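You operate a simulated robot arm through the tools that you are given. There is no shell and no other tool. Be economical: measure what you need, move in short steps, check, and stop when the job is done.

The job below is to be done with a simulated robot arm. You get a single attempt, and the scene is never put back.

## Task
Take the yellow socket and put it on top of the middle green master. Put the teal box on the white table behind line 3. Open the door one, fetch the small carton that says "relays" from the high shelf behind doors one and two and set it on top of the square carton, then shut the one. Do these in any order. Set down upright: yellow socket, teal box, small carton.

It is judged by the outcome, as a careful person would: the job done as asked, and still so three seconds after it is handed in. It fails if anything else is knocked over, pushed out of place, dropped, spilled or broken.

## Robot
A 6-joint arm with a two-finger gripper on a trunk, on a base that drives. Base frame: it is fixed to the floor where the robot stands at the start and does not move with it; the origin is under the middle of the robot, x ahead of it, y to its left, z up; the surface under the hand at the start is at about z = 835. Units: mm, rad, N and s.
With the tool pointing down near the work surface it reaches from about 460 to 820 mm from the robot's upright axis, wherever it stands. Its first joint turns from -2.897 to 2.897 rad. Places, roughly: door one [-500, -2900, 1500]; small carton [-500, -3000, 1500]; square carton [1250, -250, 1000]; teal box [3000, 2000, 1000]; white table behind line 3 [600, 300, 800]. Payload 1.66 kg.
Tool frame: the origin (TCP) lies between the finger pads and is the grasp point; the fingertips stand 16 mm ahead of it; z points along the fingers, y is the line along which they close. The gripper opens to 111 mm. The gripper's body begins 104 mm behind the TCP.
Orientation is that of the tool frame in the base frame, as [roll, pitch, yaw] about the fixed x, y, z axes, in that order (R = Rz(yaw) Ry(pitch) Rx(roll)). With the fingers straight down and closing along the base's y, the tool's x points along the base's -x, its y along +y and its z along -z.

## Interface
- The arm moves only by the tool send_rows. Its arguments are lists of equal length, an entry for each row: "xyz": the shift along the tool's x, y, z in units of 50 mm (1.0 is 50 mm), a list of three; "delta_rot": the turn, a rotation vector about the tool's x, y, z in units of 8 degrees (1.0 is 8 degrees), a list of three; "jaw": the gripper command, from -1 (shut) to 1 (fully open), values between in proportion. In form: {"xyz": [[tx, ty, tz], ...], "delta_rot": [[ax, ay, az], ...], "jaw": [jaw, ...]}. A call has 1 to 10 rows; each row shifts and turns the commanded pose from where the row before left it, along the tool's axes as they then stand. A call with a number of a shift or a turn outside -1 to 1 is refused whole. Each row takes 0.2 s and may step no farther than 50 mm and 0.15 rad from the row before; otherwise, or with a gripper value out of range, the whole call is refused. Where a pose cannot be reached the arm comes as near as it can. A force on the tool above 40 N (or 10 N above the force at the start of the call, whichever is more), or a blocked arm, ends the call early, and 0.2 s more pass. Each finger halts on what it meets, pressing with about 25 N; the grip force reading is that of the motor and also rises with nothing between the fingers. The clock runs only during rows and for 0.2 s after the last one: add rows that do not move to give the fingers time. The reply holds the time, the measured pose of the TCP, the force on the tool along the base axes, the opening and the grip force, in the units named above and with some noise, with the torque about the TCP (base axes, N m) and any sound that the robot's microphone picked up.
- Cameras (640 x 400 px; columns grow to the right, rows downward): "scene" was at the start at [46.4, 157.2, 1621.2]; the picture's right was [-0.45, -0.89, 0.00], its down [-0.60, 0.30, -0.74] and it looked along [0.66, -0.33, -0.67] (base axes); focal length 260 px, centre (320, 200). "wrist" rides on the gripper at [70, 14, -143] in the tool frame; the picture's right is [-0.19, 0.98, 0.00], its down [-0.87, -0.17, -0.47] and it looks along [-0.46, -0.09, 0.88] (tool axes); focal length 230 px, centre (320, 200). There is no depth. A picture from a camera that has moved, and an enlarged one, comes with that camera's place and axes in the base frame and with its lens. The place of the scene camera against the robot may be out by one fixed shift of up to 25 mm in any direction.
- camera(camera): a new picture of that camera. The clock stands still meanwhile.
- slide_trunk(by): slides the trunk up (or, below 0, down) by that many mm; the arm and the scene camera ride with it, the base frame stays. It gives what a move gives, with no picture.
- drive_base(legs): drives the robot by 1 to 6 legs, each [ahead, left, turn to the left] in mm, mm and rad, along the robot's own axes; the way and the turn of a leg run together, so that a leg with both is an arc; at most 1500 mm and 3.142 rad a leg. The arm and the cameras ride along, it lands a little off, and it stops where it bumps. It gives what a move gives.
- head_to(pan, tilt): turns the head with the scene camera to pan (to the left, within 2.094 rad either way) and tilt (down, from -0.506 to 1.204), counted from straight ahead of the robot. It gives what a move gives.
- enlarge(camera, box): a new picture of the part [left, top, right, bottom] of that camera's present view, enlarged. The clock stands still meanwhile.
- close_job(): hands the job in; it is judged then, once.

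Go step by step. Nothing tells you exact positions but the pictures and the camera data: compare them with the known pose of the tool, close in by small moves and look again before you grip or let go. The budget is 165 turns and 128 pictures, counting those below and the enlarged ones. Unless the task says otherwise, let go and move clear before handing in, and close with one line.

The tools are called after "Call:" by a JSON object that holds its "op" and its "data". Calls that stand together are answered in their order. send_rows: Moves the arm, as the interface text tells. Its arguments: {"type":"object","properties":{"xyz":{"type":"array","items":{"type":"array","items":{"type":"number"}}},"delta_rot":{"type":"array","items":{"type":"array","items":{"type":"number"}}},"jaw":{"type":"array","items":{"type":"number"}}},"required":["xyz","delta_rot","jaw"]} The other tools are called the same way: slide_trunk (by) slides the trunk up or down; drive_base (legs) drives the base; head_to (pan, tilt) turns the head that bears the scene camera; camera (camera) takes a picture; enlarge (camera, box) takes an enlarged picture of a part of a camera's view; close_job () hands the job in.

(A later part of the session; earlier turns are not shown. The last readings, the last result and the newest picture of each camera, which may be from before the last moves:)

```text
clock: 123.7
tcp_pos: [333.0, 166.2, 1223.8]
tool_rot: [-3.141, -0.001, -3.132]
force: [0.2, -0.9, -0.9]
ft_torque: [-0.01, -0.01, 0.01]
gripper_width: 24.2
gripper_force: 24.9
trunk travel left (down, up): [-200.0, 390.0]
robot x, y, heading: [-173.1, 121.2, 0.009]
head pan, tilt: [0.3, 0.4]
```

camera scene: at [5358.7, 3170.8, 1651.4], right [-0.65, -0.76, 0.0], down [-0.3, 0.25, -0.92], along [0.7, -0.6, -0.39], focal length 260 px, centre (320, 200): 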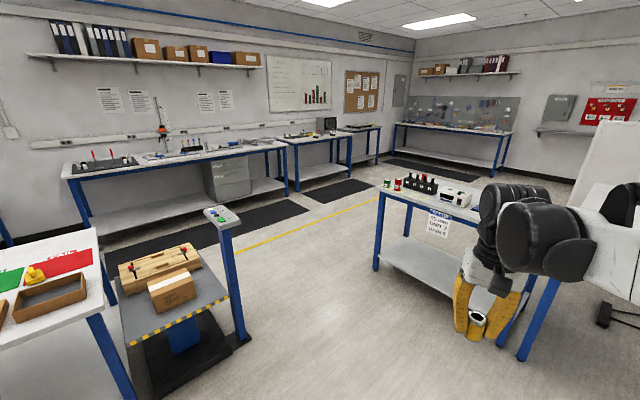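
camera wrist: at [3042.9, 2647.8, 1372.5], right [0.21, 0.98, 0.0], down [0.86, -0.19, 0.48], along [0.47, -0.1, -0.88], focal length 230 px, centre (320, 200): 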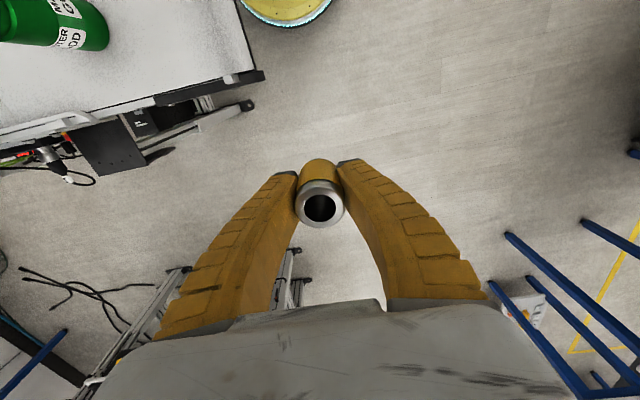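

Call:
{"op": "drive_base", "data": {"legs": [[165, 0, -0.009]]}}

Call:
{"op": "send_rows", "data": {"xyz": [[-0.8, 0, 0.2], [-0.8, 0, 0.2], [-0.5, 0, 0.2]], "delta_rot": [[0, 0, 0], [0, 0, 0], [0, 0, 0]], "jaw": [-1, -1, -1]}}

Call:
{"op": "camera", "data": {"camera": "wrist"}}

Call:
{"op": "head_to", "data": {"pan": 0.0, "tilt": 0.7}}

Call:
{"op": "camera", "data": {"camera": "scene"}}

```text
clock: 125.2
tcp_pos: [498.4, 167.0, 1223.7]
tool_rot: [-3.14, -0.001, -3.134]
force: [0.0, 1.0, -2.1]
ft_torque: [0.01, 0.06, 0.02]
gripper_width: 24.3
gripper_force: 25.0
trunk travel left (down, up): [-200.0, 390.0]
robot x, y, heading: [-9.2, 122.7, 0.009]
head pan, tilt: [0.3, 0.4]
```

```text
clock: 126.0
tcp_pos: [602.6, 168.4, 1196.7]
tool_rot: [3.142, 0.0, -3.135]
force: [0.0, -0.2, -1.4]
ft_torque: [-0.02, -0.01, 0.03]
gripper_width: 23.9
gripper_force: 25.2
trunk travel left (down, up): [-200.0, 390.0]
robot x, y, heading: [-12.7, 126.3, 0.012]
head pan, tilt: [0.3, 0.4]
```

```text
87 pictures are left
camera wrist: at [531.8, 182.1, 1339.0], right [0.18, 0.98, 0.0], down [0.87, -0.16, 0.47], along [0.46, -0.09, -0.88], focal length 230 px, centre (320, 200)
```

wrist: 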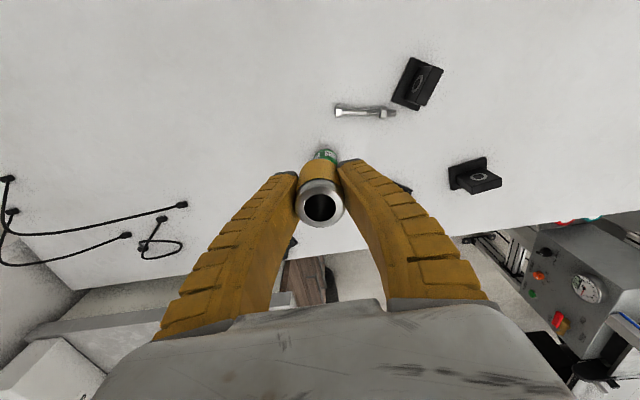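

```text
clock: 126.8
tcp_pos: [601.6, 169.0, 1196.2]
tool_rot: [-3.14, -0.001, -3.133]
force: [0.3, 0.3, -1.1]
ft_torque: [0.0, 0.01, 0.01]
gripper_width: 24.4
gripper_force: 25.3
trunk travel left (down, up): [-200.0, 390.0]
robot x, y, heading: [-10.6, 126.7, 0.004]
head pan, tilt: [0.0, 0.7]
```

```text
86 pictures are left
camera scene: at [46.4, 318.1, 1624.6], right [0.01, -1.0, 0.0], down [-0.64, -0.01, -0.77], along [0.77, 0.01, -0.64], focal length 260 px, centre (320, 200)
```

scene: 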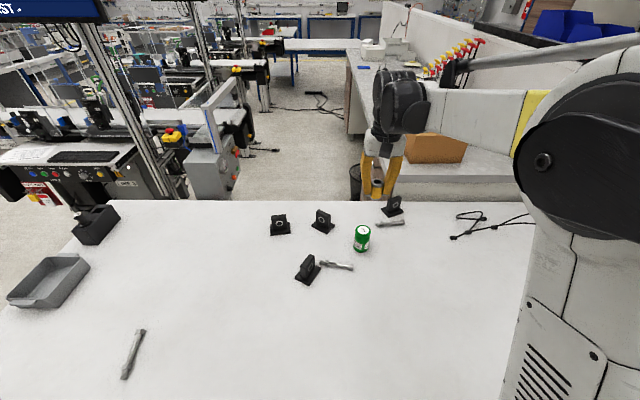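

I'll shift the arm to the right so the master becomes visible beside the socket.

Call:
{"op": "send_rows", "data": {"xyz": [[-0.6, -0.8, 0.5], [-0.6, -0.8, 0.6], [-0.4, 0, 0.6], [0, 0, 0]], "delta_rot": [[0, 0, 0], [0, 0, 0], [0, 0, 0], [0, 0, 0]], "jaw": [-1, -1, -1, -1]}}

Call:
{"op": "enlarge", "data": {"camera": "wrist", "box": [280, 50, 520, 200]}}

Call:
{"op": "enlarge", "data": {"camera": "scene", "box": [290, 160, 450, 260]}}

```text
refused: row 1 steps farther than a row can; nothing moved
```

```text
2.67 times, centred on (400, 125) of wrist
camera zoom: at [530.5, 182.1, 1339.5], right [0.18, 0.98, 0.0], down [0.87, -0.16, 0.47], along [0.46, -0.09, -0.88], focal length 614 px, centre (107, 400)
```

zoom: 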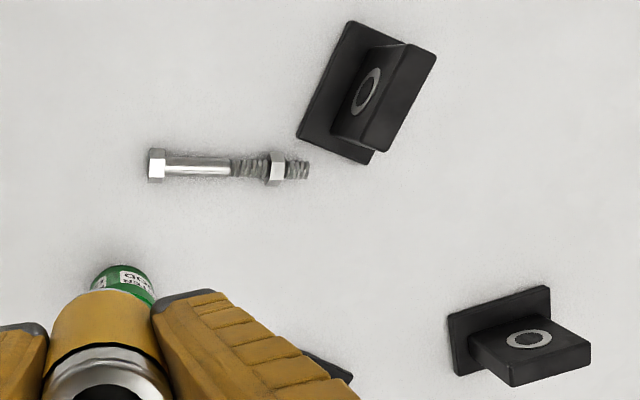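

```text
4.00 times, centred on (370, 210) of scene
camera zoom: at [46.4, 318.1, 1624.6], right [0.01, -1.0, 0.0], down [-0.64, -0.01, -0.77], along [0.77, 0.01, -0.64], focal length 1038 px, centre (120, 160)
```

zoom: 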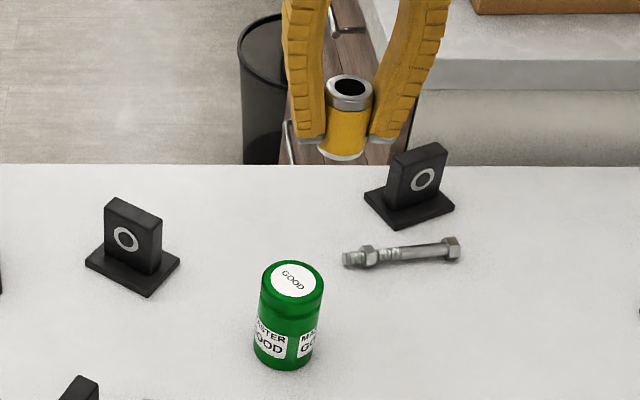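

Call:
{"op": "send_rows", "data": {"xyz": [[-0.4, -0.7, 0.4], [-0.4, -0.7, 0.5], [-0.4, -0.4, 0.5], [-0.4, 0, 0.5], [0, 0, 0]], "delta_rot": [[0, 0, 0], [0, 0, 0], [0, 0, 0], [0, 0, 0], [0, 0, 0]], "jaw": [-1, -1, -1, -1, -1]}}

Call:
{"op": "enlarge", "data": {"camera": "wrist", "box": [320, 50, 560, 200]}}

```text
clock: 128.0
tcp_pos: [683.0, 81.3, 1098.3]
tool_rot: [3.141, 0.0, -3.136]
force: [-1.2, -0.3, -1.9]
ft_torque: [-0.04, 0.01, 0.01]
gripper_width: 24.1
gripper_force: 24.6
trunk travel left (down, up): [-200.0, 390.0]
robot x, y, heading: [-4.7, 119.8, 0.01]
head pan, tilt: [0.0, 0.7]
```

```text
2.67 times, centred on (440, 125) of wrist
camera zoom: at [611.9, 94.9, 1242.6], right [0.18, 0.98, 0.0], down [0.87, -0.16, 0.47], along [0.46, -0.09, -0.88], focal length 614 px, centre (0, 400)
```

zoom: 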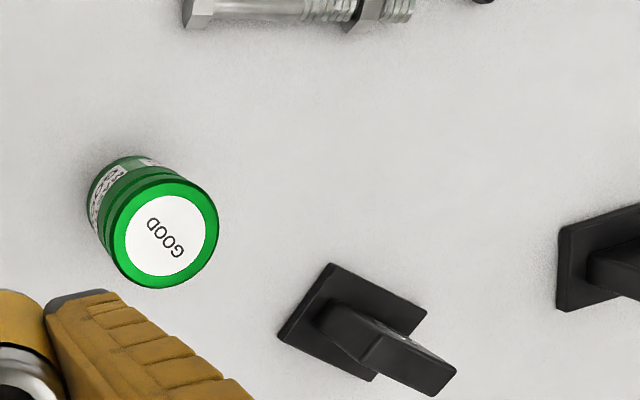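

Call:
{"op": "send_rows", "data": {"xyz": [[0, 0, 0.7], [0, 0, 0.6], [0, 0, 0]], "delta_rot": [[0, 0, 0], [0, 0, 0], [0, 0, 0]], "jaw": [-1, -1, -1]}}

Call:
{"op": "enlarge", "data": {"camera": "wrist", "box": [320, 50, 560, 200]}}

```text
clock: 128.8
tcp_pos: [681.4, 79.7, 1032.7]
tool_rot: [-3.141, 0.001, -3.134]
force: [-0.8, 0.2, -0.5]
ft_torque: [-0.02, -0.05, 0.04]
gripper_width: 24.0
gripper_force: 25.7
trunk travel left (down, up): [-200.0, 390.0]
robot x, y, heading: [-9.8, 123.4, 0.008]
head pan, tilt: [0.0, 0.7]
```

```text
2.67 times, centred on (440, 125) of wrist
camera zoom: at [611.1, 92.5, 1176.1], right [0.18, 0.98, 0.0], down [0.87, -0.16, 0.47], along [0.46, -0.09, -0.88], focal length 614 px, centre (0, 400)
```

zoom: 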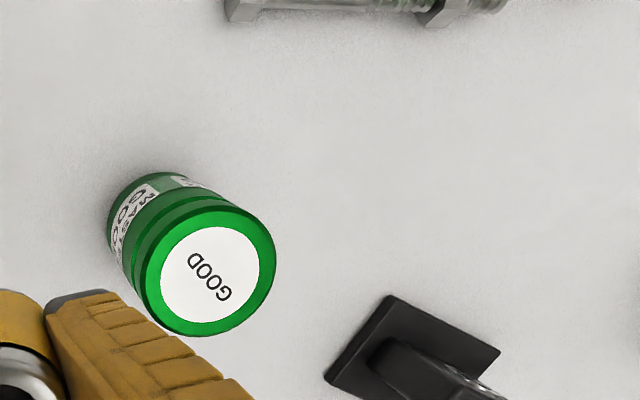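

Master top centre is at about (695.5, 161.5, 934). Moving the socket over it.

Call:
{"op": "send_rows", "data": {"xyz": [[-0.14, 0.82, 0], [-0.14, 0.82, 0], [0, 0, 0.6], [0, 0, 0.3], [0, 0, 0]], "delta_rot": [[0, 0, 0], [0, 0, 0], [0, 0, 0], [0, 0, 0], [0, 0, 0]], "jaw": [-1, -1, -1, -1, -1]}}

Call:
{"op": "camera", "data": {"camera": "wrist"}}

Call:
{"op": "enlarge", "data": {"camera": "scene", "box": [290, 160, 450, 260]}}

```text
clock: 129.9
tcp_pos: [696.8, 161.5, 988.3]
tool_rot: [3.141, -0.001, -3.135]
force: [0.8, -0.3, -1.0]
ft_torque: [0.01, 0.0, 0.02]
gripper_width: 24.1
gripper_force: 24.9
trunk travel left (down, up): [-200.0, 390.0]
robot x, y, heading: [-9.3, 122.2, 0.004]
head pan, tilt: [0.0, 0.7]
```

```text
81 pictures are left
camera wrist: at [626.2, 175.1, 1132.5], right [0.18, 0.98, 0.0], down [0.87, -0.16, 0.47], along [0.46, -0.09, -0.88], focal length 230 px, centre (320, 200)
```

wrist: 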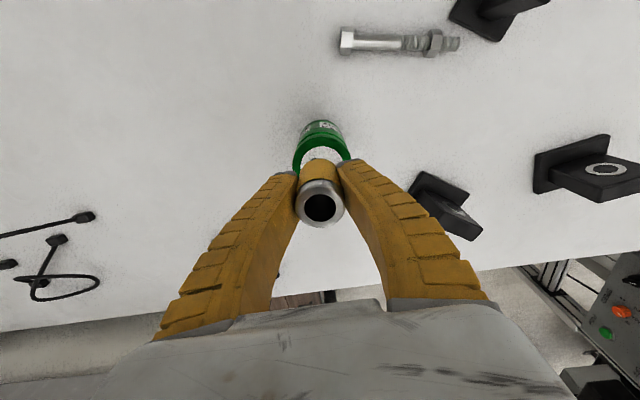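

```text
4.00 times, centred on (370, 210) of scene
camera zoom: at [46.3, 318.0, 1624.6], right [0.01, -1.0, 0.0], down [-0.64, 0.0, -0.76], along [0.76, 0.01, -0.64], focal length 1038 px, centre (120, 160)
```

zoom: 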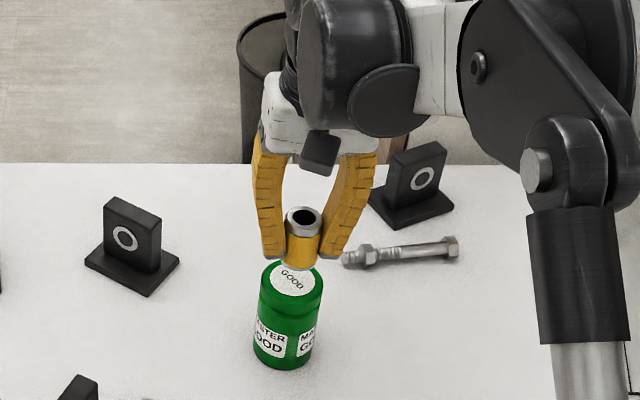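

Aligned well. Lowering gently until touching.

Call:
{"op": "send_rows", "data": {"xyz": [[0, 0, 0.3], [0, 0, 0.1], [0, 0, 0]], "delta_rot": [[0, 0, 0], [0, 0, 0], [0, 0, 0]], "jaw": [-1, -1, -1]}}

Call:
{"op": "enlarge", "data": {"camera": "scene", "box": [330, 190, 394, 230]}}

```text
clock: 130.8
tcp_pos: [695.5, 162.4, 970.4]
tool_rot: [3.14, 0.0, -3.135]
force: [-0.4, 0.5, -0.6]
ft_torque: [-0.02, -0.03, -0.01]
gripper_width: 24.3
gripper_force: 24.8
trunk travel left (down, up): [-200.0, 390.0]
robot x, y, heading: [-7.1, 120.2, 0.008]
head pan, tilt: [0.0, 0.7]
```

```text
10.00 times, centred on (362, 210) of scene
camera zoom: at [46.3, 318.0, 1624.5], right [0.01, -1.0, 0.0], down [-0.64, 0.0, -0.76], along [0.76, 0.01, -0.64], focal length 2596 px, centre (-100, 100)
```

zoom: 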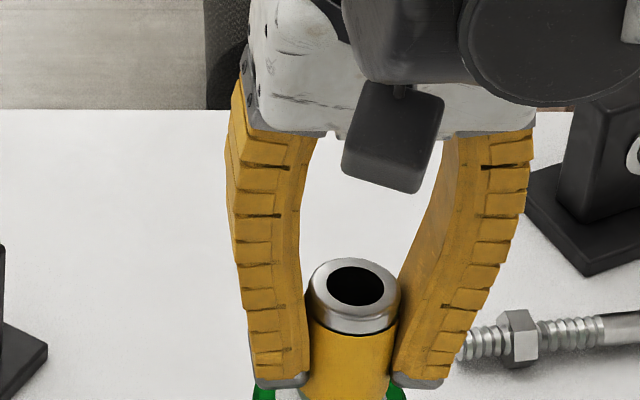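

Call:
{"op": "send_rows", "data": {"xyz": [[0, 0, 0.06], [0, 0, 0.05], [0, 0, 0.0]], "delta_rot": [[0, 0, 0], [0, 0, 0], [0, 0, 0]], "jaw": [-1, -1, -1]}}

Call:
{"op": "enlarge", "data": {"camera": "scene", "box": [330, 195, 394, 235]}}

```text
clock: 131.6
tcp_pos: [696.7, 161.2, 964.4]
tool_rot: [-3.141, -0.001, -3.135]
force: [-0.1, 0.1, -1.0]
ft_torque: [-0.02, -0.03, -0.02]
gripper_width: 24.4
gripper_force: 25.5
trunk travel left (down, up): [-200.0, 390.0]
robot x, y, heading: [-6.2, 124.2, 0.008]
head pan, tilt: [0.0, 0.7]
```

```text
10.00 times, centred on (362, 215) of scene
camera zoom: at [46.4, 318.0, 1624.5], right [0.01, -1.0, 0.0], down [-0.64, 0.0, -0.76], along [0.76, 0.01, -0.64], focal length 2596 px, centre (-100, 50)
```

zoom: 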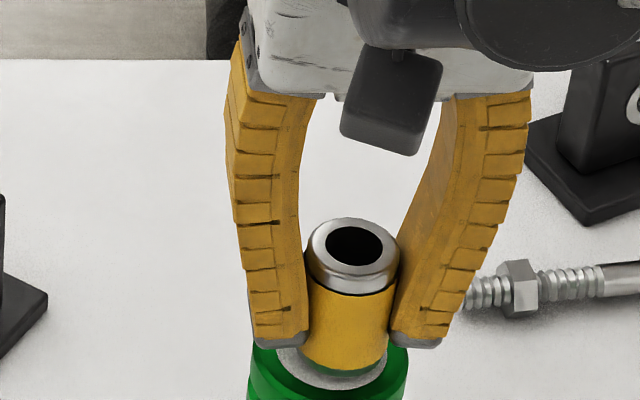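

Call:
{"op": "send_rows", "data": {"xyz": [[0, 0, 0.04], [0, 0, 0.04], [0, 0, 0]], "delta_rot": [[0, 0, 0], [0, 0, 0], [0, 0, 0]], "jaw": [-1, -1, -1]}}

Call:
{"op": "enlarge", "data": {"camera": "scene", "box": [330, 195, 394, 235]}}

```text
clock: 132.3
tcp_pos: [696.0, 160.4, 961.0]
tool_rot: [-3.141, -0.001, -3.135]
force: [-0.4, 1.2, -1.1]
ft_torque: [0.0, -0.03, 0.02]
gripper_width: 23.9
gripper_force: 24.8
trunk travel left (down, up): [-200.0, 390.0]
robot x, y, heading: [-6.9, 122.6, 0.01]
head pan, tilt: [0.0, 0.7]
```

```text
10.00 times, centred on (362, 215) of scene
camera zoom: at [46.4, 318.0, 1624.5], right [0.01, -1.0, 0.0], down [-0.64, 0.0, -0.76], along [0.76, 0.01, -0.64], focal length 2596 px, centre (-100, 50)
```

zoom: 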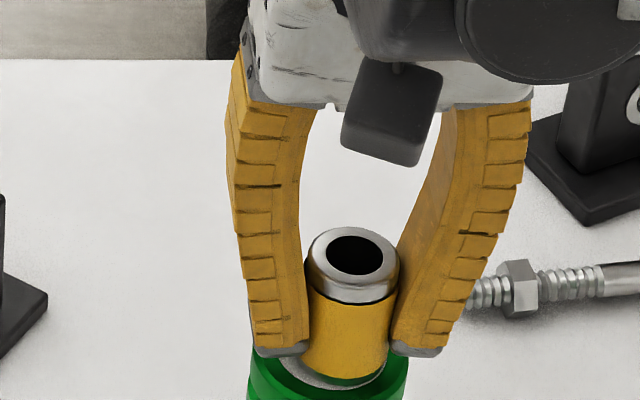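

Call:
{"op": "send_rows", "data": {"xyz": [[0, 0, 0.04], [0, 0, 0.04], [0, 0, 0]], "delta_rot": [[0, 0, 0], [0, 0, 0], [0, 0, 0]], "jaw": [-1, -1, -1]}}

```text
clock: 133.2
tcp_pos: [695.2, 159.8, 957.5]
tool_rot: [-3.14, 0.001, -3.135]
force: [3.6, -1.8, 16.5]
ft_torque: [-0.03, -0.09, -0.03]
gripper_width: 28.2
gripper_force: 25.0
trunk travel left (down, up): [-200.0, 390.0]
robot x, y, heading: [-10.8, 121.1, 0.004]
head pan, tilt: [0.0, 0.7]
```

Contact made (16 N). Relieving slightly, opening, and rising.

Call:
{"op": "send_rows", "data": {"xyz": [[0, 0, -0.03], [0, 0, 0], [0, 0, 0], [0, 0, 0]], "delta_rot": [[0, 0, 0], [0, 0, 0], [0, 0, 0], [0, 0, 0]], "jaw": [-1, -0.3, 0.0, 0.1]}}

Call:
{"op": "camera", "data": {"camera": "wrist"}}

```text
clock: 134.2
tcp_pos: [695.5, 159.8, 957.2]
tool_rot: [3.14, 0.0, -3.134]
force: [-0.5, 0.5, 0.4]
ft_torque: [0.03, 0.01, 0.0]
gripper_width: 63.0
gripper_force: 1.3
trunk travel left (down, up): [-200.0, 390.0]
robot x, y, heading: [-12.3, 120.2, 0.005]
head pan, tilt: [0.0, 0.7]
```

```text
76 pictures are left
camera wrist: at [625.3, 174.8, 1100.5], right [0.18, 0.98, 0.0], down [0.87, -0.16, 0.47], along [0.46, -0.09, -0.88], focal length 230 px, centre (320, 200)
```

wrist: 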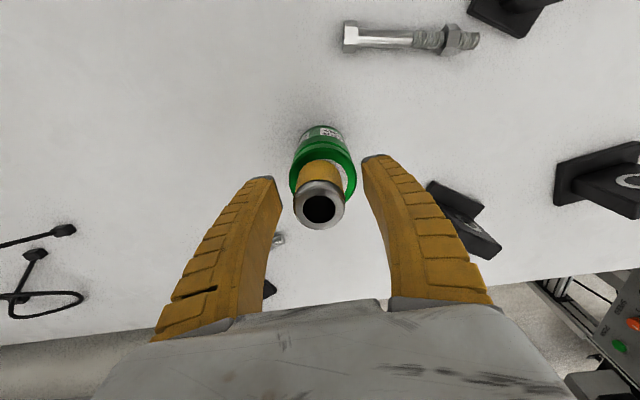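

Released and standing. Rising clear and tucking the arm.

Call:
{"op": "send_rows", "data": {"xyz": [[0, 0, -0.6], [0, 0, -1], [0, 0, -1], [0.5, 0, -0.8], [0.6, 0, -0.7], [0.6, 0, -0.6], [0.6, 0, -0.6], [0.6, 0, -0.4], [0.6, 0, 0], [0.6, 0, 0]], "delta_rot": [[0, 0, 0], [0, 0, 0], [0, 0, 0], [0, 0, 0], [0, 0, 0], [0, 0, 0], [0, 0, 0], [0, 0, 0], [0, 0, 0], [0, 0, 0]], "jaw": [0.1, 0.1, 0.1, 0.1, 0.1, 0.1, 0.1, 0.1, 0.1, 0.1]}}

Call:
{"op": "enlarge", "data": {"camera": "scene", "box": [290, 160, 450, 260]}}

```text
clock: 136.3
tcp_pos: [488.4, 159.6, 1242.0]
tool_rot: [-3.141, 0.001, -3.135]
force: [-0.2, -0.5, 0.3]
ft_torque: [0.04, -0.01, -0.04]
gripper_width: 62.9
gripper_force: 1.7
trunk travel left (down, up): [-200.0, 390.0]
robot x, y, heading: [-5.9, 121.2, 0.007]
head pan, tilt: [0.0, 0.7]
```

```text
4.00 times, centred on (370, 210) of scene
camera zoom: at [45.3, 318.0, 1624.6], right [0.01, -1.0, 0.0], down [-0.64, 0.0, -0.77], along [0.77, 0.01, -0.64], focal length 1038 px, centre (120, 160)
```

zoom: 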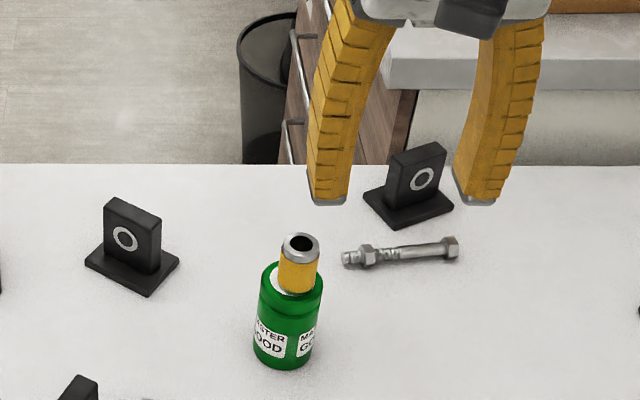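

The socket stands on the middle master. Now the teal box: driving back around to line 2.

Call:
{"op": "drive_base", "data": {"legs": [[-200, 0, -0.007], [0, 1280, 0], [0, 1260, 0]]}}

```text
clock: 150.0
tcp_pos: [359.7, 2707.7, 1241.8]
tool_rot: [3.14, 0.0, 3.121]
force: [0.1, -0.2, 0.6]
ft_torque: [0.0, 0.02, 0.02]
gripper_width: 63.0
gripper_force: 1.0
trunk travel left (down, up): [-200.0, 390.0]
robot x, y, heading: [-141.0, 2685.0, -0.024]
head pan, tilt: [0.0, 0.7]
```

Call:
{"op": "drive_base", "data": {"legs": [[1500, 0, 0.024], [850, 0, 0], [0, 380, 0], [1280, 0, 0]]}}

```text
clock: 169.6
tcp_pos: [3969.4, 3123.7, 1241.9]
tool_rot: [-3.142, -0.001, -3.133]
force: [0.2, -0.2, -0.4]
ft_torque: [0.01, 0.02, 0.01]
gripper_width: 63.1
gripper_force: 1.3
trunk travel left (down, up): [-200.0, 390.0]
robot x, y, heading: [3468.5, 3088.3, 0.007]
head pan, tilt: [0.0, 0.7]
```

Call:
{"op": "drive_base", "data": {"legs": [[0, 0, -1.577]]}}

Call:
{"op": "head_to", "data": {"pan": 0.0, "tilt": 0.6}}

Call:
{"op": "camera", "data": {"camera": "scene"}}

```text
clock: 173.9
tcp_pos: [3495.7, 2585.4, 1241.6]
tool_rot: [3.141, 0.0, 1.555]
force: [-0.2, -0.6, -0.6]
ft_torque: [-0.03, -0.04, 0.02]
gripper_width: 63.0
gripper_force: 1.9
trunk travel left (down, up): [-200.0, 390.0]
robot x, y, heading: [3468.9, 3086.6, -1.591]
head pan, tilt: [0.0, 0.7]
```

```text
clock: 174.6
tcp_pos: [3494.3, 2585.4, 1241.8]
tool_rot: [-3.141, 0.0, 1.554]
force: [-0.7, 0.2, 0.5]
ft_torque: [0.01, -0.02, -0.01]
gripper_width: 62.8
gripper_force: 1.0
trunk travel left (down, up): [-200.0, 390.0]
robot x, y, heading: [3472.7, 3081.3, -1.589]
head pan, tilt: [0.0, 0.6]
```

```text
74 pictures are left
camera scene: at [3650.8, 3018.4, 1633.1], right [-1.0, 0.02, 0.0], down [0.01, 0.57, -0.82], along [-0.01, -0.82, -0.57], focal length 260 px, centre (320, 200)
```

scene: 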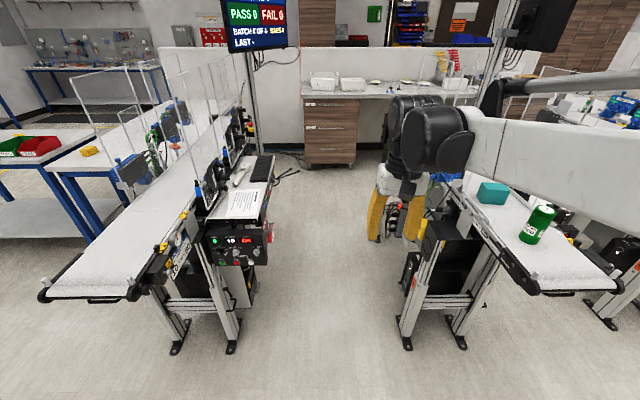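

Triangulating from several views, the teal box is at about (2926, 2120), top about z 1045. I'll place the robot in the gap between lines 1 and 2, facing the box diagonally.

Call:
{"op": "drive_base", "data": {"legs": [[0, 0, -1.07], [0, 600, 0], [283, 0, 0]]}}

Call:
{"op": "head_to", "data": {"pan": 0.0, "tilt": 0.6}}

Call:
{"op": "camera", "data": {"camera": "scene"}}

Call:
{"op": "camera", "data": {"camera": "wrist"}}

```text
clock: 182.2
tcp_pos: [3078.0, 2160.3, 1241.9]
tool_rot: [3.141, -0.004, 0.493]
force: [0.9, -0.1, -0.1]
ft_torque: [0.04, 0.0, -0.02]
gripper_width: 63.2
gripper_force: 1.2
trunk travel left (down, up): [-200.0, 390.0]
robot x, y, heading: [3503.0, 2424.5, -2.648]
head pan, tilt: [0.0, 0.6]
```

```text
clock: 182.8
tcp_pos: [3078.6, 2160.3, 1242.4]
tool_rot: [3.141, -0.001, 0.494]
force: [0.1, 0.0, 0.2]
ft_torque: [0.01, 0.01, 0.0]
gripper_width: 63.0
gripper_force: 1.1
trunk travel left (down, up): [-200.0, 390.0]
robot x, y, heading: [3502.2, 2424.1, -2.646]
head pan, tilt: [0.0, 0.6]
```

```text
73 pictures are left
camera scene: at [3524.8, 2231.7, 1633.2], right [-0.47, 0.88, 0.0], down [0.5, 0.27, -0.83], along [-0.73, -0.39, -0.56], focal length 260 px, centre (320, 200)
```

scene: 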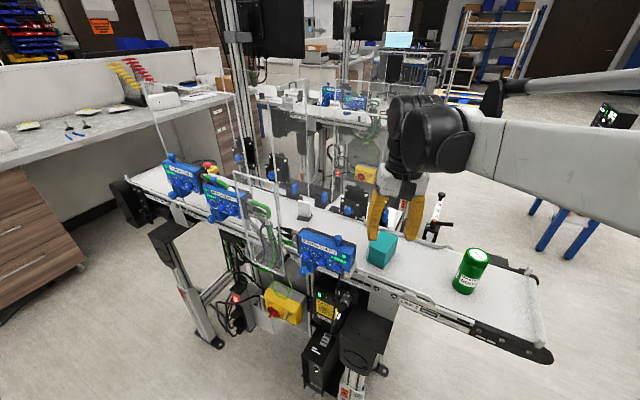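

```text
72 pictures are left
camera wrist: at [3145.9, 2181.8, 1385.4], right [0.3, -0.95, 0.0], down [-0.84, -0.26, 0.47], along [-0.45, -0.14, -0.88], focal length 230 px, centre (320, 200)
```

wrist: 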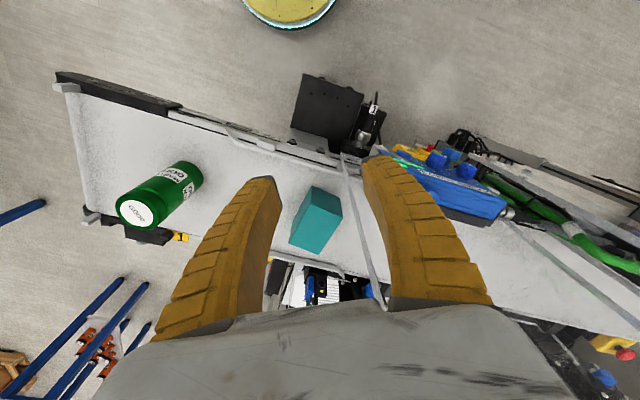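

Call:
{"op": "enlarge", "data": {"camera": "wrist", "box": [240, 150, 400, 280]}}

Call:
{"op": "enlarge", "data": {"camera": "scene", "box": [280, 190, 480, 315]}}

```text
3.08 times, centred on (320, 215) of wrist
camera zoom: at [3145.9, 2181.8, 1385.4], right [0.3, -0.95, 0.0], down [-0.84, -0.26, 0.47], along [-0.45, -0.14, -0.88], focal length 708 px, centre (320, 154)
```

zoom: 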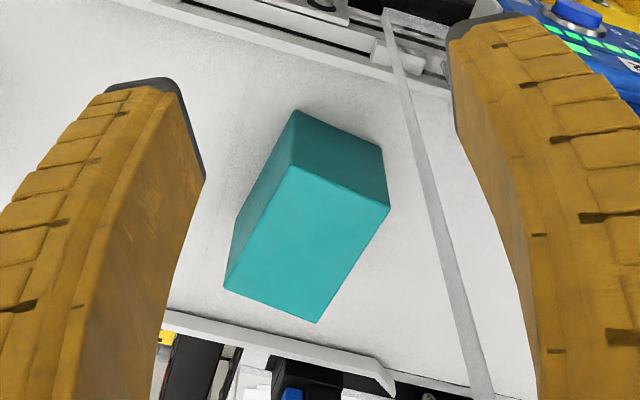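

```text
3.20 times, centred on (380, 252) of scene
camera zoom: at [3524.8, 2231.7, 1633.2], right [-0.47, 0.88, 0.0], down [0.5, 0.27, -0.83], along [-0.73, -0.39, -0.56], focal length 831 px, centre (128, 32)
```

zoom: 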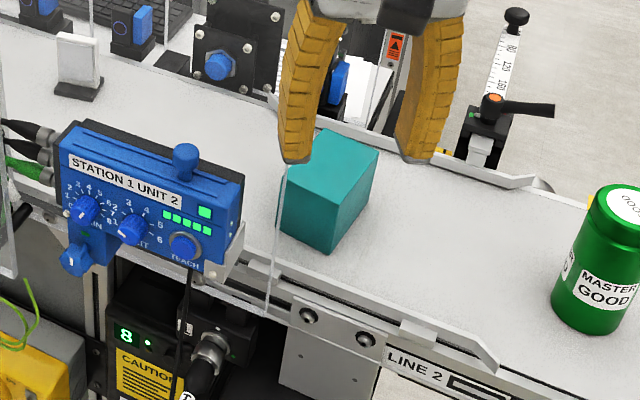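

A glass guard edge stands at about (3039, 2106), next to the box, so reaching from this side is risky. The box (62 × 94 mm, centre about (2905, 2117)) is better reached from the aisle end of the belt; I'll back out the way I came.

Call:
{"op": "drive_base", "data": {"legs": [[-283, 0, 0], [0, -600, 0], [0, 0, 1.077], [0, -565, 0]]}}

Call:
{"op": "head_to", "data": {"pan": -0.15, "tilt": 0.7}}

Call:
{"op": "camera", "data": {"camera": "scene"}}

```text
clock: 193.3
tcp_pos: [2923.1, 2583.8, 1243.1]
tool_rot: [3.141, 0.001, 1.564]
force: [-0.4, -0.1, 0.1]
ft_torque: [0.01, -0.01, 0.01]
gripper_width: 63.1
gripper_force: 0.9
trunk travel left (down, up): [-200.0, 390.0]
robot x, y, heading: [2895.8, 3082.5, -1.576]
head pan, tilt: [0.0, 0.6]
```

```text
clock: 194.0
tcp_pos: [2924.5, 2582.5, 1241.7]
tool_rot: [-3.14, 0.001, 1.565]
force: [0.9, 0.7, -0.2]
ft_torque: [0.01, -0.02, -0.01]
gripper_width: 63.2
gripper_force: 1.3
trunk travel left (down, up): [-200.0, 390.0]
robot x, y, heading: [2896.5, 3083.0, -1.576]
head pan, tilt: [-0.15, 0.7]
```

```text
69 pictures are left
camera scene: at [3063.4, 3022.7, 1624.6], right [-0.99, 0.16, 0.0], down [0.1, 0.64, -0.77], along [-0.12, -0.76, -0.64], focal length 260 px, centre (320, 200)
```

scene: 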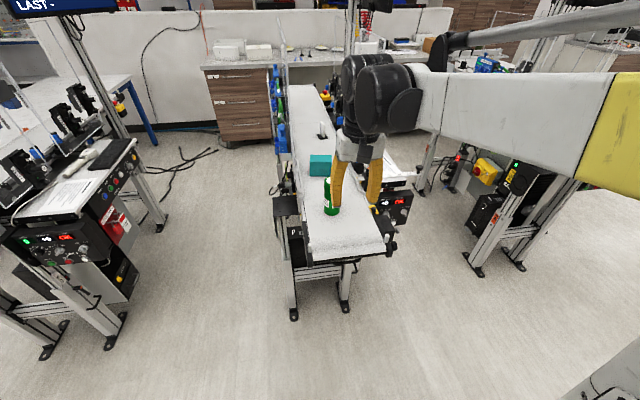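

Call:
{"op": "drive_base", "data": {"legs": [[270, 0, 0]]}}

Call:
{"op": "send_rows", "data": {"xyz": [[0, 0, 0], [0, 0, 0], [0, 0, 0], [0, 0, 0], [0, 0, 0], [0, 0, 0], [0, 0, 0], [0, 0, 0], [0, 0, 0], [0, 0, 0]], "delta_rot": [[0, 0, 1], [0, 0, 1], [0, 0, 1], [0, 0, 1], [0, 0, 1], [0, 0, 1], [0, 0, 1], [0, 0, 1], [0, 0, 1], [0, 0, 1]], "jaw": [1, 1, 1, 1, 1, 1, 1, 1, 1, 1]}}

Call:
{"op": "camera", "data": {"camera": "wrist"}}

Call:
{"op": "camera", "data": {"camera": "scene"}}

```text
clock: 195.8
tcp_pos: [2927.8, 2320.9, 1241.0]
tool_rot: [-3.141, -0.002, 1.569]
force: [0.5, -1.1, -0.5]
ft_torque: [0.01, 0.0, 0.02]
gripper_width: 63.2
gripper_force: 0.9
trunk travel left (down, up): [-200.0, 390.0]
robot x, y, heading: [2893.3, 2822.4, -1.573]
head pan, tilt: [-0.15, 0.7]
```

```text
clock: 198.1
tcp_pos: [2925.9, 2320.5, 1241.5]
tool_rot: [3.139, -0.001, 0.171]
force: [0.2, 0.9, 0.4]
ft_torque: [-0.01, -0.01, 0.01]
gripper_width: 110.9
gripper_force: 0.0
trunk travel left (down, up): [-200.0, 390.0]
robot x, y, heading: [2892.1, 2820.9, -1.571]
head pan, tilt: [-0.15, 0.7]
```

```text
68 pictures are left
camera wrist: at [2996.6, 2319.1, 1384.6], right [-0.02, -1.0, 0.0], down [-0.88, 0.02, 0.47], along [-0.47, 0.01, -0.88], focal length 230 px, centre (320, 200)
```

wrist: 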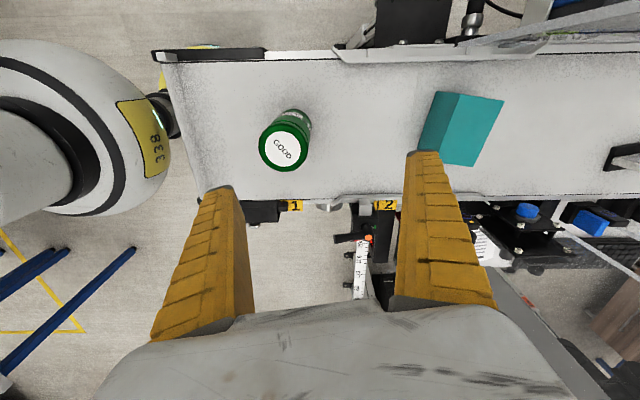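

```text
67 pictures are left
camera scene: at [3062.6, 2761.1, 1624.6], right [-0.99, 0.15, 0.0], down [0.1, 0.64, -0.76], along [-0.12, -0.76, -0.64], focal length 260 px, centre (320, 200)
```

scene: 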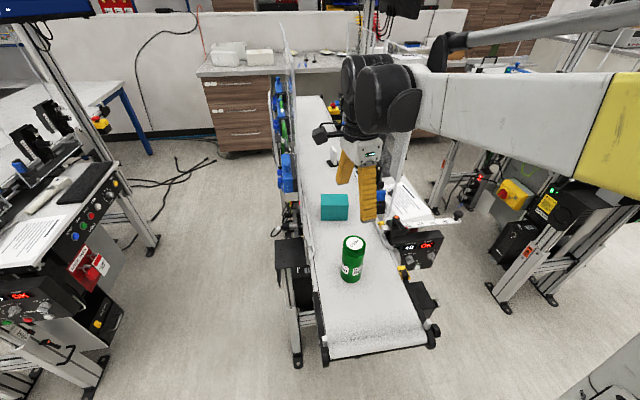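

Combining views: box centre about (2929, 2121), top z about 1070. Moving above it with the fingers closing across its short side.

Call:
{"op": "send_rows", "data": {"xyz": [[0, 0, 0], [0, 0, 0], [0.07, 0.8, 0], [0.07, 0.8, 0], [0.07, 0.8, 0], [0.07, 0.8, 0.2], [0.1, 0.78, 0.5], [0, 0, 0]], "delta_rot": [[0, 0, 0.9], [0, 0, 0.9], [0, 0, 0], [0, 0, 0], [0, 0, 0], [0, 0, 0], [0, 0, 0], [0, 0, 0]], "jaw": [1, 1, 1, 1, 1, 1, 1, 1]}}

Call:
{"op": "enlarge", "data": {"camera": "wrist", "box": [200, 80, 440, 230]}}

Call:
{"op": "enlarge", "data": {"camera": "scene", "box": [240, 60, 480, 270]}}

```text
clock: 199.8
tcp_pos: [2927.5, 2123.2, 1203.6]
tool_rot: [-3.141, 0.0, -0.078]
force: [0.0, 0.1, 0.3]
ft_torque: [-0.01, 0.0, 0.01]
gripper_width: 111.0
gripper_force: 0.1
trunk travel left (down, up): [-200.0, 390.0]
robot x, y, heading: [2891.5, 2824.5, -1.573]
head pan, tilt: [-0.15, 0.7]
```

```text
2.67 times, centred on (320, 155) of wrist
camera zoom: at [2995.6, 2103.7, 1347.2], right [-0.27, -0.96, 0.0], down [-0.85, 0.23, 0.47], along [-0.46, 0.13, -0.88], focal length 614 px, centre (320, 320)
```

zoom: 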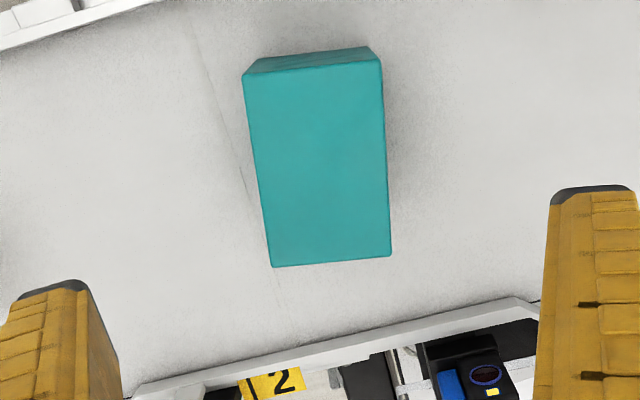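

```text
1.90 times, centred on (360, 165) of scene
camera zoom: at [3062.6, 2761.7, 1624.6], right [-0.99, 0.15, 0.0], down [0.1, 0.64, -0.77], along [-0.12, -0.76, -0.64], focal length 494 px, centre (244, 267)
```

zoom: 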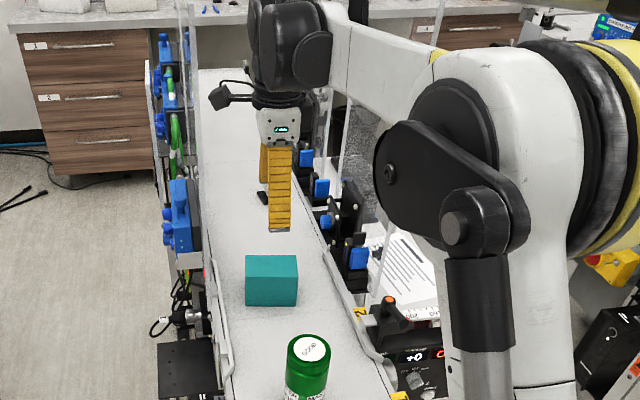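

Box centred under the hand; rotating slightly and descending.

Call:
{"op": "send_rows", "data": {"xyz": [[-0.08, 0, 0.4], [0, 0, 0.7], [0, 0, 0.7], [0, 0, 0.7], [0, 0, 0.5], [0, 0, 0.2], [0, 0, 0]], "delta_rot": [[0, 0, 0.67], [0, 0, 0], [0, 0, 0], [0, 0, 0], [0, 0, 0], [0, 0, 0], [0, 0, 0]], "jaw": [1, 1, 1, 1, 1, 1, 1]}}

Call:
{"op": "camera", "data": {"camera": "wrist"}}

Call:
{"op": "enlarge", "data": {"camera": "scene", "box": [300, 130, 420, 250]}}

```text
clock: 201.4
tcp_pos: [2926.1, 2121.9, 1044.6]
tool_rot: [-3.141, -0.001, -0.171]
force: [-0.3, -0.3, -0.2]
ft_torque: [-0.01, -0.01, 0.0]
gripper_width: 110.8
gripper_force: 0.0
trunk travel left (down, up): [-200.0, 390.0]
robot x, y, heading: [2889.5, 2819.1, -1.57]
head pan, tilt: [-0.15, 0.7]
```

```text
64 pictures are left
camera wrist: at [2992.6, 2097.5, 1188.5], right [-0.35, -0.93, 0.0], down [-0.82, 0.31, 0.47], along [-0.44, 0.17, -0.88], focal length 230 px, centre (320, 200)
```

wrist: 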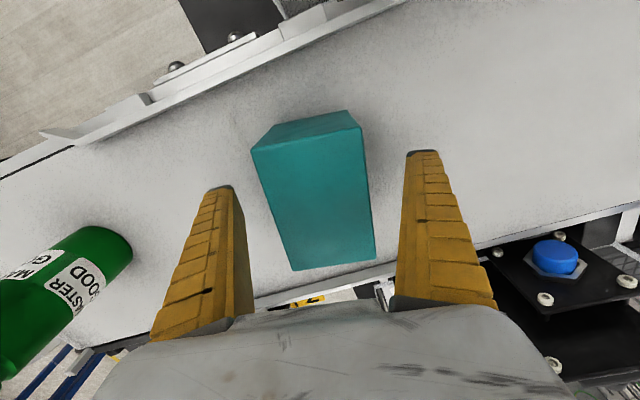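

```text
3.33 times, centred on (360, 190) of scene
camera zoom: at [3062.6, 2761.0, 1624.6], right [-0.99, 0.15, 0.0], down [0.1, 0.64, -0.76], along [-0.12, -0.76, -0.64], focal length 865 px, centre (187, 233)
```

zoom: 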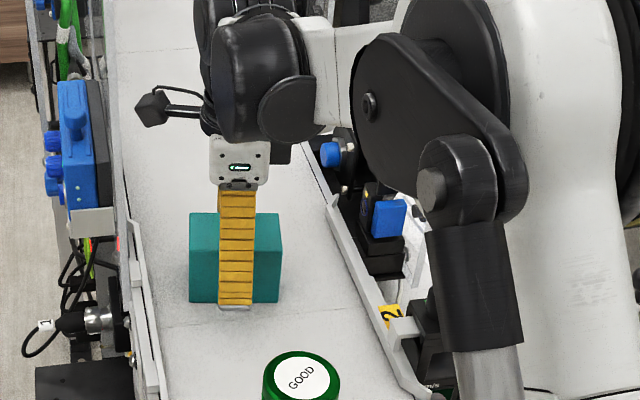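

Well aligned. Lowering slightly and closing.

Call:
{"op": "send_rows", "data": {"xyz": [[0, 0, 0.16], [0, 0, 0], [0, 0, 0], [0, 0, 0], [0, 0, 0]], "delta_rot": [[0, 0, 0], [0, 0, 0], [0, 0, 0], [0, 0, 0], [0, 0, 0]], "jaw": [1, 0.5, 0.1, -0.4, -1]}}

Call:
{"op": "send_rows", "data": {"xyz": [[0, 0, 0], [0, 0, -0.3], [0, 0, -0.8], [0, 0, -1], [0, 0, -1], [0, 0, -1], [0, 0, -1], [0, 0, 0]], "delta_rot": [[0, 0, 0], [0, 0, 0], [0, 0, 0], [0, 0, 0], [0, 0, 0], [0, 0, 0], [0, 0, 0], [0, 0, 0]], "jaw": [-1, -1, -1, -1, -1, -1, -1, -1]}}

Call:
{"op": "camera", "data": {"camera": "wrist"}}

```text
clock: 202.7
tcp_pos: [2926.0, 2122.3, 1038.1]
tool_rot: [-3.142, 0.002, -0.172]
force: [0.5, -2.5, 4.2]
ft_torque: [0.06, -0.02, 0.04]
gripper_width: 57.9
gripper_force: 25.0
trunk travel left (down, up): [-200.0, 390.0]
robot x, y, heading: [2892.4, 2823.4, -1.57]
head pan, tilt: [-0.15, 0.7]
```

```text
clock: 204.4
tcp_pos: [2933.0, 2124.5, 1297.0]
tool_rot: [3.14, -0.001, -0.172]
force: [1.3, 0.5, -2.0]
ft_torque: [0.0, 0.04, -0.03]
gripper_width: 57.6
gripper_force: 25.1
trunk travel left (down, up): [-200.0, 390.0]
robot x, y, heading: [2891.9, 2819.2, -1.567]
head pan, tilt: [-0.15, 0.7]
```

```text
62 pictures are left
camera wrist: at [2997.9, 2099.6, 1440.1], right [-0.35, -0.93, 0.0], down [-0.82, 0.31, 0.47], along [-0.44, 0.17, -0.88], focal length 230 px, centre (320, 200)
```

wrist: 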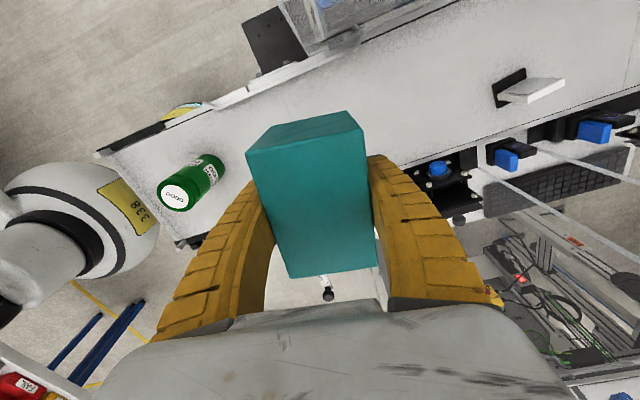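

The teal box is held. Retracting, backing out and driving to the table behind line 3.

Call:
{"op": "send_rows", "data": {"xyz": [[-0.12, -0.71, 0], [-0.12, -0.71, 0], [-0.12, -0.71, 0], [-0.12, -0.71, 0], [-0.12, -0.71, 0]], "delta_rot": [[0, 0, 0], [0, 0, 0], [0, 0, 0], [0, 0, 0], [0, 0, 0]], "jaw": [-1, -1, -1, -1, -1]}}

Call:
{"op": "drive_base", "data": {"legs": [[-270, 0, 0], [0, 0, 1.57], [-700, 0, 0], [0, -390, 0]]}}

```text
clock: 205.7
tcp_pos: [2928.0, 2305.0, 1293.7]
tool_rot: [3.14, 0.002, -0.171]
force: [-0.4, -0.2, -2.2]
ft_torque: [-0.01, 0.0, 0.0]
gripper_width: 57.8
gripper_force: 24.7
trunk travel left (down, up): [-200.0, 390.0]
robot x, y, heading: [2895.4, 2820.1, -1.574]
head pan, tilt: [-0.15, 0.7]
```

```text
clock: 216.9
tcp_pos: [2668.8, 2752.1, 1294.0]
tool_rot: [-3.14, 0.0, 1.35]
force: [0.0, 0.1, -2.6]
ft_torque: [0.06, 0.0, 0.0]
gripper_width: 57.8
gripper_force: 25.1
trunk travel left (down, up): [-200.0, 390.0]
robot x, y, heading: [2154.3, 2745.4, -0.048]
head pan, tilt: [-0.15, 0.7]
```

Call:
{"op": "drive_base", "data": {"legs": [[0, -50, 0.048], [-1500, 0, 0], [-850, 0, 0], [0, -1250, 0], [0, -1150, 0]]}}

Call:
{"op": "head_to", "data": {"pan": 0.1, "tilt": 0.9}}

Call:
{"op": "camera", "data": {"camera": "scene"}}

Call:
{"op": "camera", "data": {"camera": "wrist"}}

```text
clock: 240.3
tcp_pos: [303.2, 327.7, 1294.5]
tool_rot: [3.141, 0.0, 1.397]
force: [-0.8, 1.0, -1.5]
ft_torque: [-0.02, -0.02, -0.01]
gripper_width: 58.1
gripper_force: 24.5
trunk travel left (down, up): [-200.0, 390.0]
robot x, y, heading: [-213.5, 290.7, -0.003]
head pan, tilt: [-0.15, 0.7]
```

```text
clock: 241.1
tcp_pos: [301.7, 326.5, 1294.8]
tool_rot: [3.142, 0.0, 1.395]
force: [-0.2, -0.9, -2.6]
ft_torque: [0.02, 0.0, -0.01]
gripper_width: 57.6
gripper_force: 24.9
trunk travel left (down, up): [-200.0, 390.0]
robot x, y, heading: [-213.3, 293.7, -0.009]
head pan, tilt: [0.099, 0.901]
```

```text
61 pictures are left
camera scene: at [-166.0, 496.1, 1608.4], right [0.09, -1.0, 0.0], down [-0.78, -0.07, -0.62], along [0.62, 0.06, -0.78], focal length 260 px, centre (320, 200)
```

scene: 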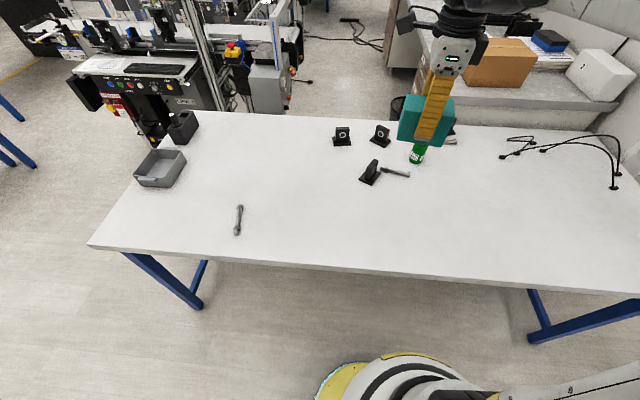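

```text
60 pictures are left
camera wrist: at [327.7, 393.8, 1437.3], right [0.93, -0.36, 0.0], down [-0.32, -0.82, 0.47], along [-0.17, -0.44, -0.88], focal length 230 px, centre (320, 200)
```

wrist: 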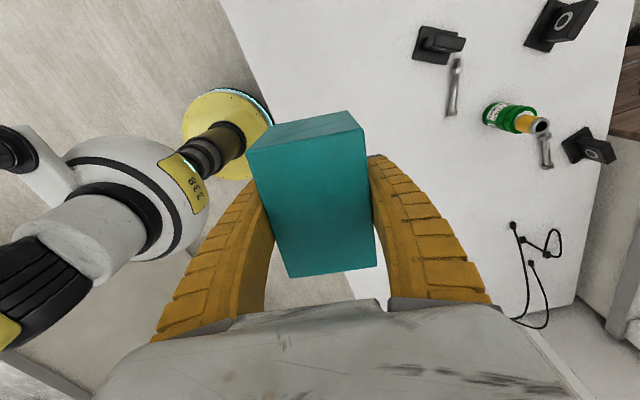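

Call:
{"op": "drive_base", "data": {"legs": [[170, 0, 0]]}}

Call:
{"op": "send_rows", "data": {"xyz": [[0, 0, 1], [0, 0, 1], [0, 0, 1], [0, 0, 1], [0, 0, 1], [0, 0, 1], [0, 0, 1], [0, 0, 0]], "delta_rot": [[0, 0, 0], [0, 0, 0], [0, 0, 0], [0, 0, 0], [0, 0, 0], [0, 0, 0], [0, 0, 0], [0, 0, 0]], "jaw": [-1, -1, -1, -1, -1, -1, -1, -1]}}

Call:
{"op": "camera", "data": {"camera": "scene"}}

```text
clock: 242.5
tcp_pos: [475.0, 325.8, 1293.9]
tool_rot: [-3.141, 0.002, 1.395]
force: [0.6, 1.2, -1.8]
ft_torque: [0.02, 0.05, 0.03]
gripper_width: 57.6
gripper_force: 25.3
trunk travel left (down, up): [-200.0, 390.0]
robot x, y, heading: [-42.1, 294.2, -0.014]
head pan, tilt: [0.099, 0.901]
```

```text
clock: 244.3
tcp_pos: [471.3, 324.5, 944.6]
tool_rot: [-3.141, 0.001, 1.393]
force: [1.3, 0.1, -1.4]
ft_torque: [-0.05, -0.03, 0.0]
gripper_width: 57.7
gripper_force: 25.3
trunk travel left (down, up): [-200.0, 390.0]
robot x, y, heading: [-46.0, 293.5, -0.006]
head pan, tilt: [0.099, 0.901]
```

```text
59 pictures are left
camera scene: at [4.4, 495.2, 1608.5], right [0.09, -1.0, 0.0], down [-0.78, -0.07, -0.62], along [0.62, 0.06, -0.78], focal length 260 px, centre (320, 200)
```

scene: 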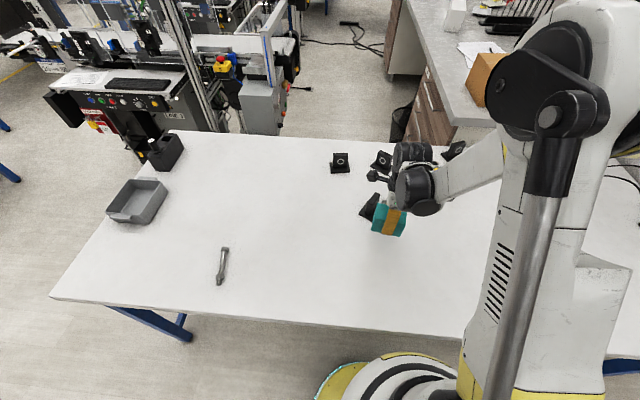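

Call:
{"op": "send_rows", "data": {"xyz": [[0, 0, 0.6], [0, 0, 0.5], [0, 0, 0.1], [0, 0, 0]], "delta_rot": [[0, 0, 0], [0, 0, 0], [0, 0, 0], [0, 0, 0]], "jaw": [-1, -1, -1, -1]}}

Call:
{"op": "enlarge", "data": {"camera": "scene", "box": [330, 170, 450, 270]}}

```text
clock: 245.3
tcp_pos: [473.4, 324.3, 885.0]
tool_rot: [3.141, 0.001, 1.396]
force: [0.1, -0.5, -2.2]
ft_torque: [-0.02, -0.03, -0.02]
gripper_width: 57.9
gripper_force: 25.2
trunk travel left (down, up): [-200.0, 390.0]
robot x, y, heading: [-43.5, 292.4, -0.01]
head pan, tilt: [0.099, 0.901]
```

```text
4.00 times, centred on (390, 220) of scene
camera zoom: at [4.6, 495.2, 1608.4], right [0.09, -1.0, 0.0], down [-0.78, -0.07, -0.62], along [0.62, 0.06, -0.78], focal length 1038 px, centre (40, 120)
```

zoom: 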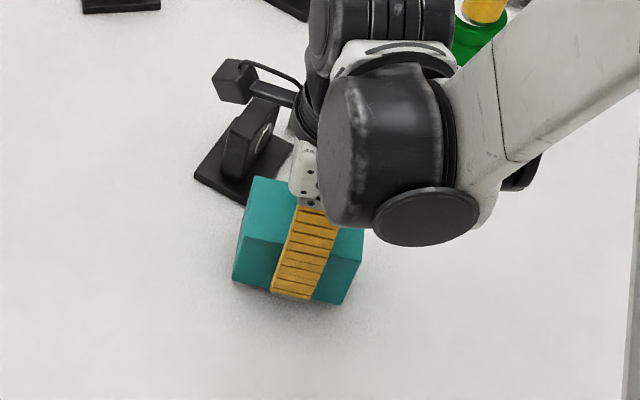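

The bracket's base is close to the box's far corner; I'll shift 35 mm toward me, then lower to contact.

Call:
{"op": "send_rows", "data": {"xyz": [[-0.12, -0.69, 0], [0, 0, 0.16], [0, 0, 0.08], [0, 0, 0]], "delta_rot": [[0, 0, 0], [0, 0, 0], [0, 0, 0], [0, 0, 0]], "jaw": [-1, -1, -1, -1]}}

Call:
{"op": "send_rows", "data": {"xyz": [[0, 0, 0.06], [0, 0, 0.06], [0, 0, 0]], "delta_rot": [[0, 0, 0], [0, 0, 0], [0, 0, 0]], "jaw": [-1, -1, -1]}}

```text
clock: 246.3
tcp_pos: [439.5, 328.9, 873.6]
tool_rot: [-3.141, 0.002, 1.395]
force: [-0.1, 0.5, -1.6]
ft_torque: [0.03, 0.03, -0.01]
gripper_width: 57.4
gripper_force: 25.0
trunk travel left (down, up): [-200.0, 390.0]
robot x, y, heading: [-44.1, 294.7, -0.008]
head pan, tilt: [0.099, 0.901]
```

```text
clock: 247.1
tcp_pos: [438.4, 326.6, 869.6]
tool_rot: [-3.139, 0.003, 1.395]
force: [-5.3, 0.9, 15.9]
ft_torque: [-0.02, 0.08, 0.03]
gripper_width: 59.2
gripper_force: 25.5
out of reach, approached as far as the arm can: row 2
trunk travel left (down, up): [-200.0, 390.0]
robot x, y, heading: [-40.0, 290.6, -0.008]
head pan, tilt: [0.099, 0.901]
```

Contact at z 869.6. Releasing.

Call:
{"op": "send_rows", "data": {"xyz": [[0, 0, -0.02], [0, 0, 0], [0, 0, 0], [0, 0, 0], [0, 0, -0.6], [0, 0, -1], [0, 0, -1], [0, 0, -1], [0, 0, -1], [0, 0, -1]], "delta_rot": [[0, 0, 0], [0, 0, 0], [0, 0, 0], [0, 0, 0], [0, 0, 0], [0, 0, 0], [0, 0, 0], [0, 0, 0], [0, 0, 0], [0, 0, 0]], "jaw": [-1, 0.1, 0.4, 0.6, 0.6, 0.6, 0.6, 0.6, 0.6, 0.6]}}

Call:
{"op": "camera", "data": {"camera": "scene"}}

```text
clock: 249.3
tcp_pos: [444.3, 326.4, 1148.5]
tool_rot: [3.141, 0.001, 1.394]
force: [0.0, 1.2, 0.3]
ft_torque: [0.02, -0.01, 0.01]
gripper_width: 89.9
gripper_force: 0.6
trunk travel left (down, up): [-200.0, 390.0]
robot x, y, heading: [-43.2, 296.0, -0.003]
head pan, tilt: [0.099, 0.901]
```

```text
57 pictures are left
camera scene: at [3.7, 495.1, 1608.4], right [0.09, -1.0, 0.0], down [-0.78, -0.07, -0.62], along [0.62, 0.06, -0.78], focal length 260 px, centre (320, 200)
```

scene: 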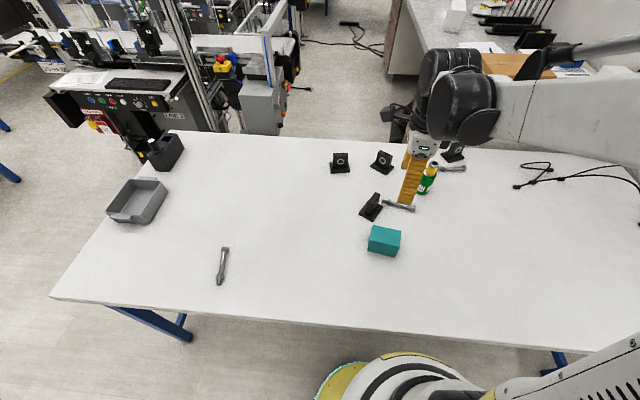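

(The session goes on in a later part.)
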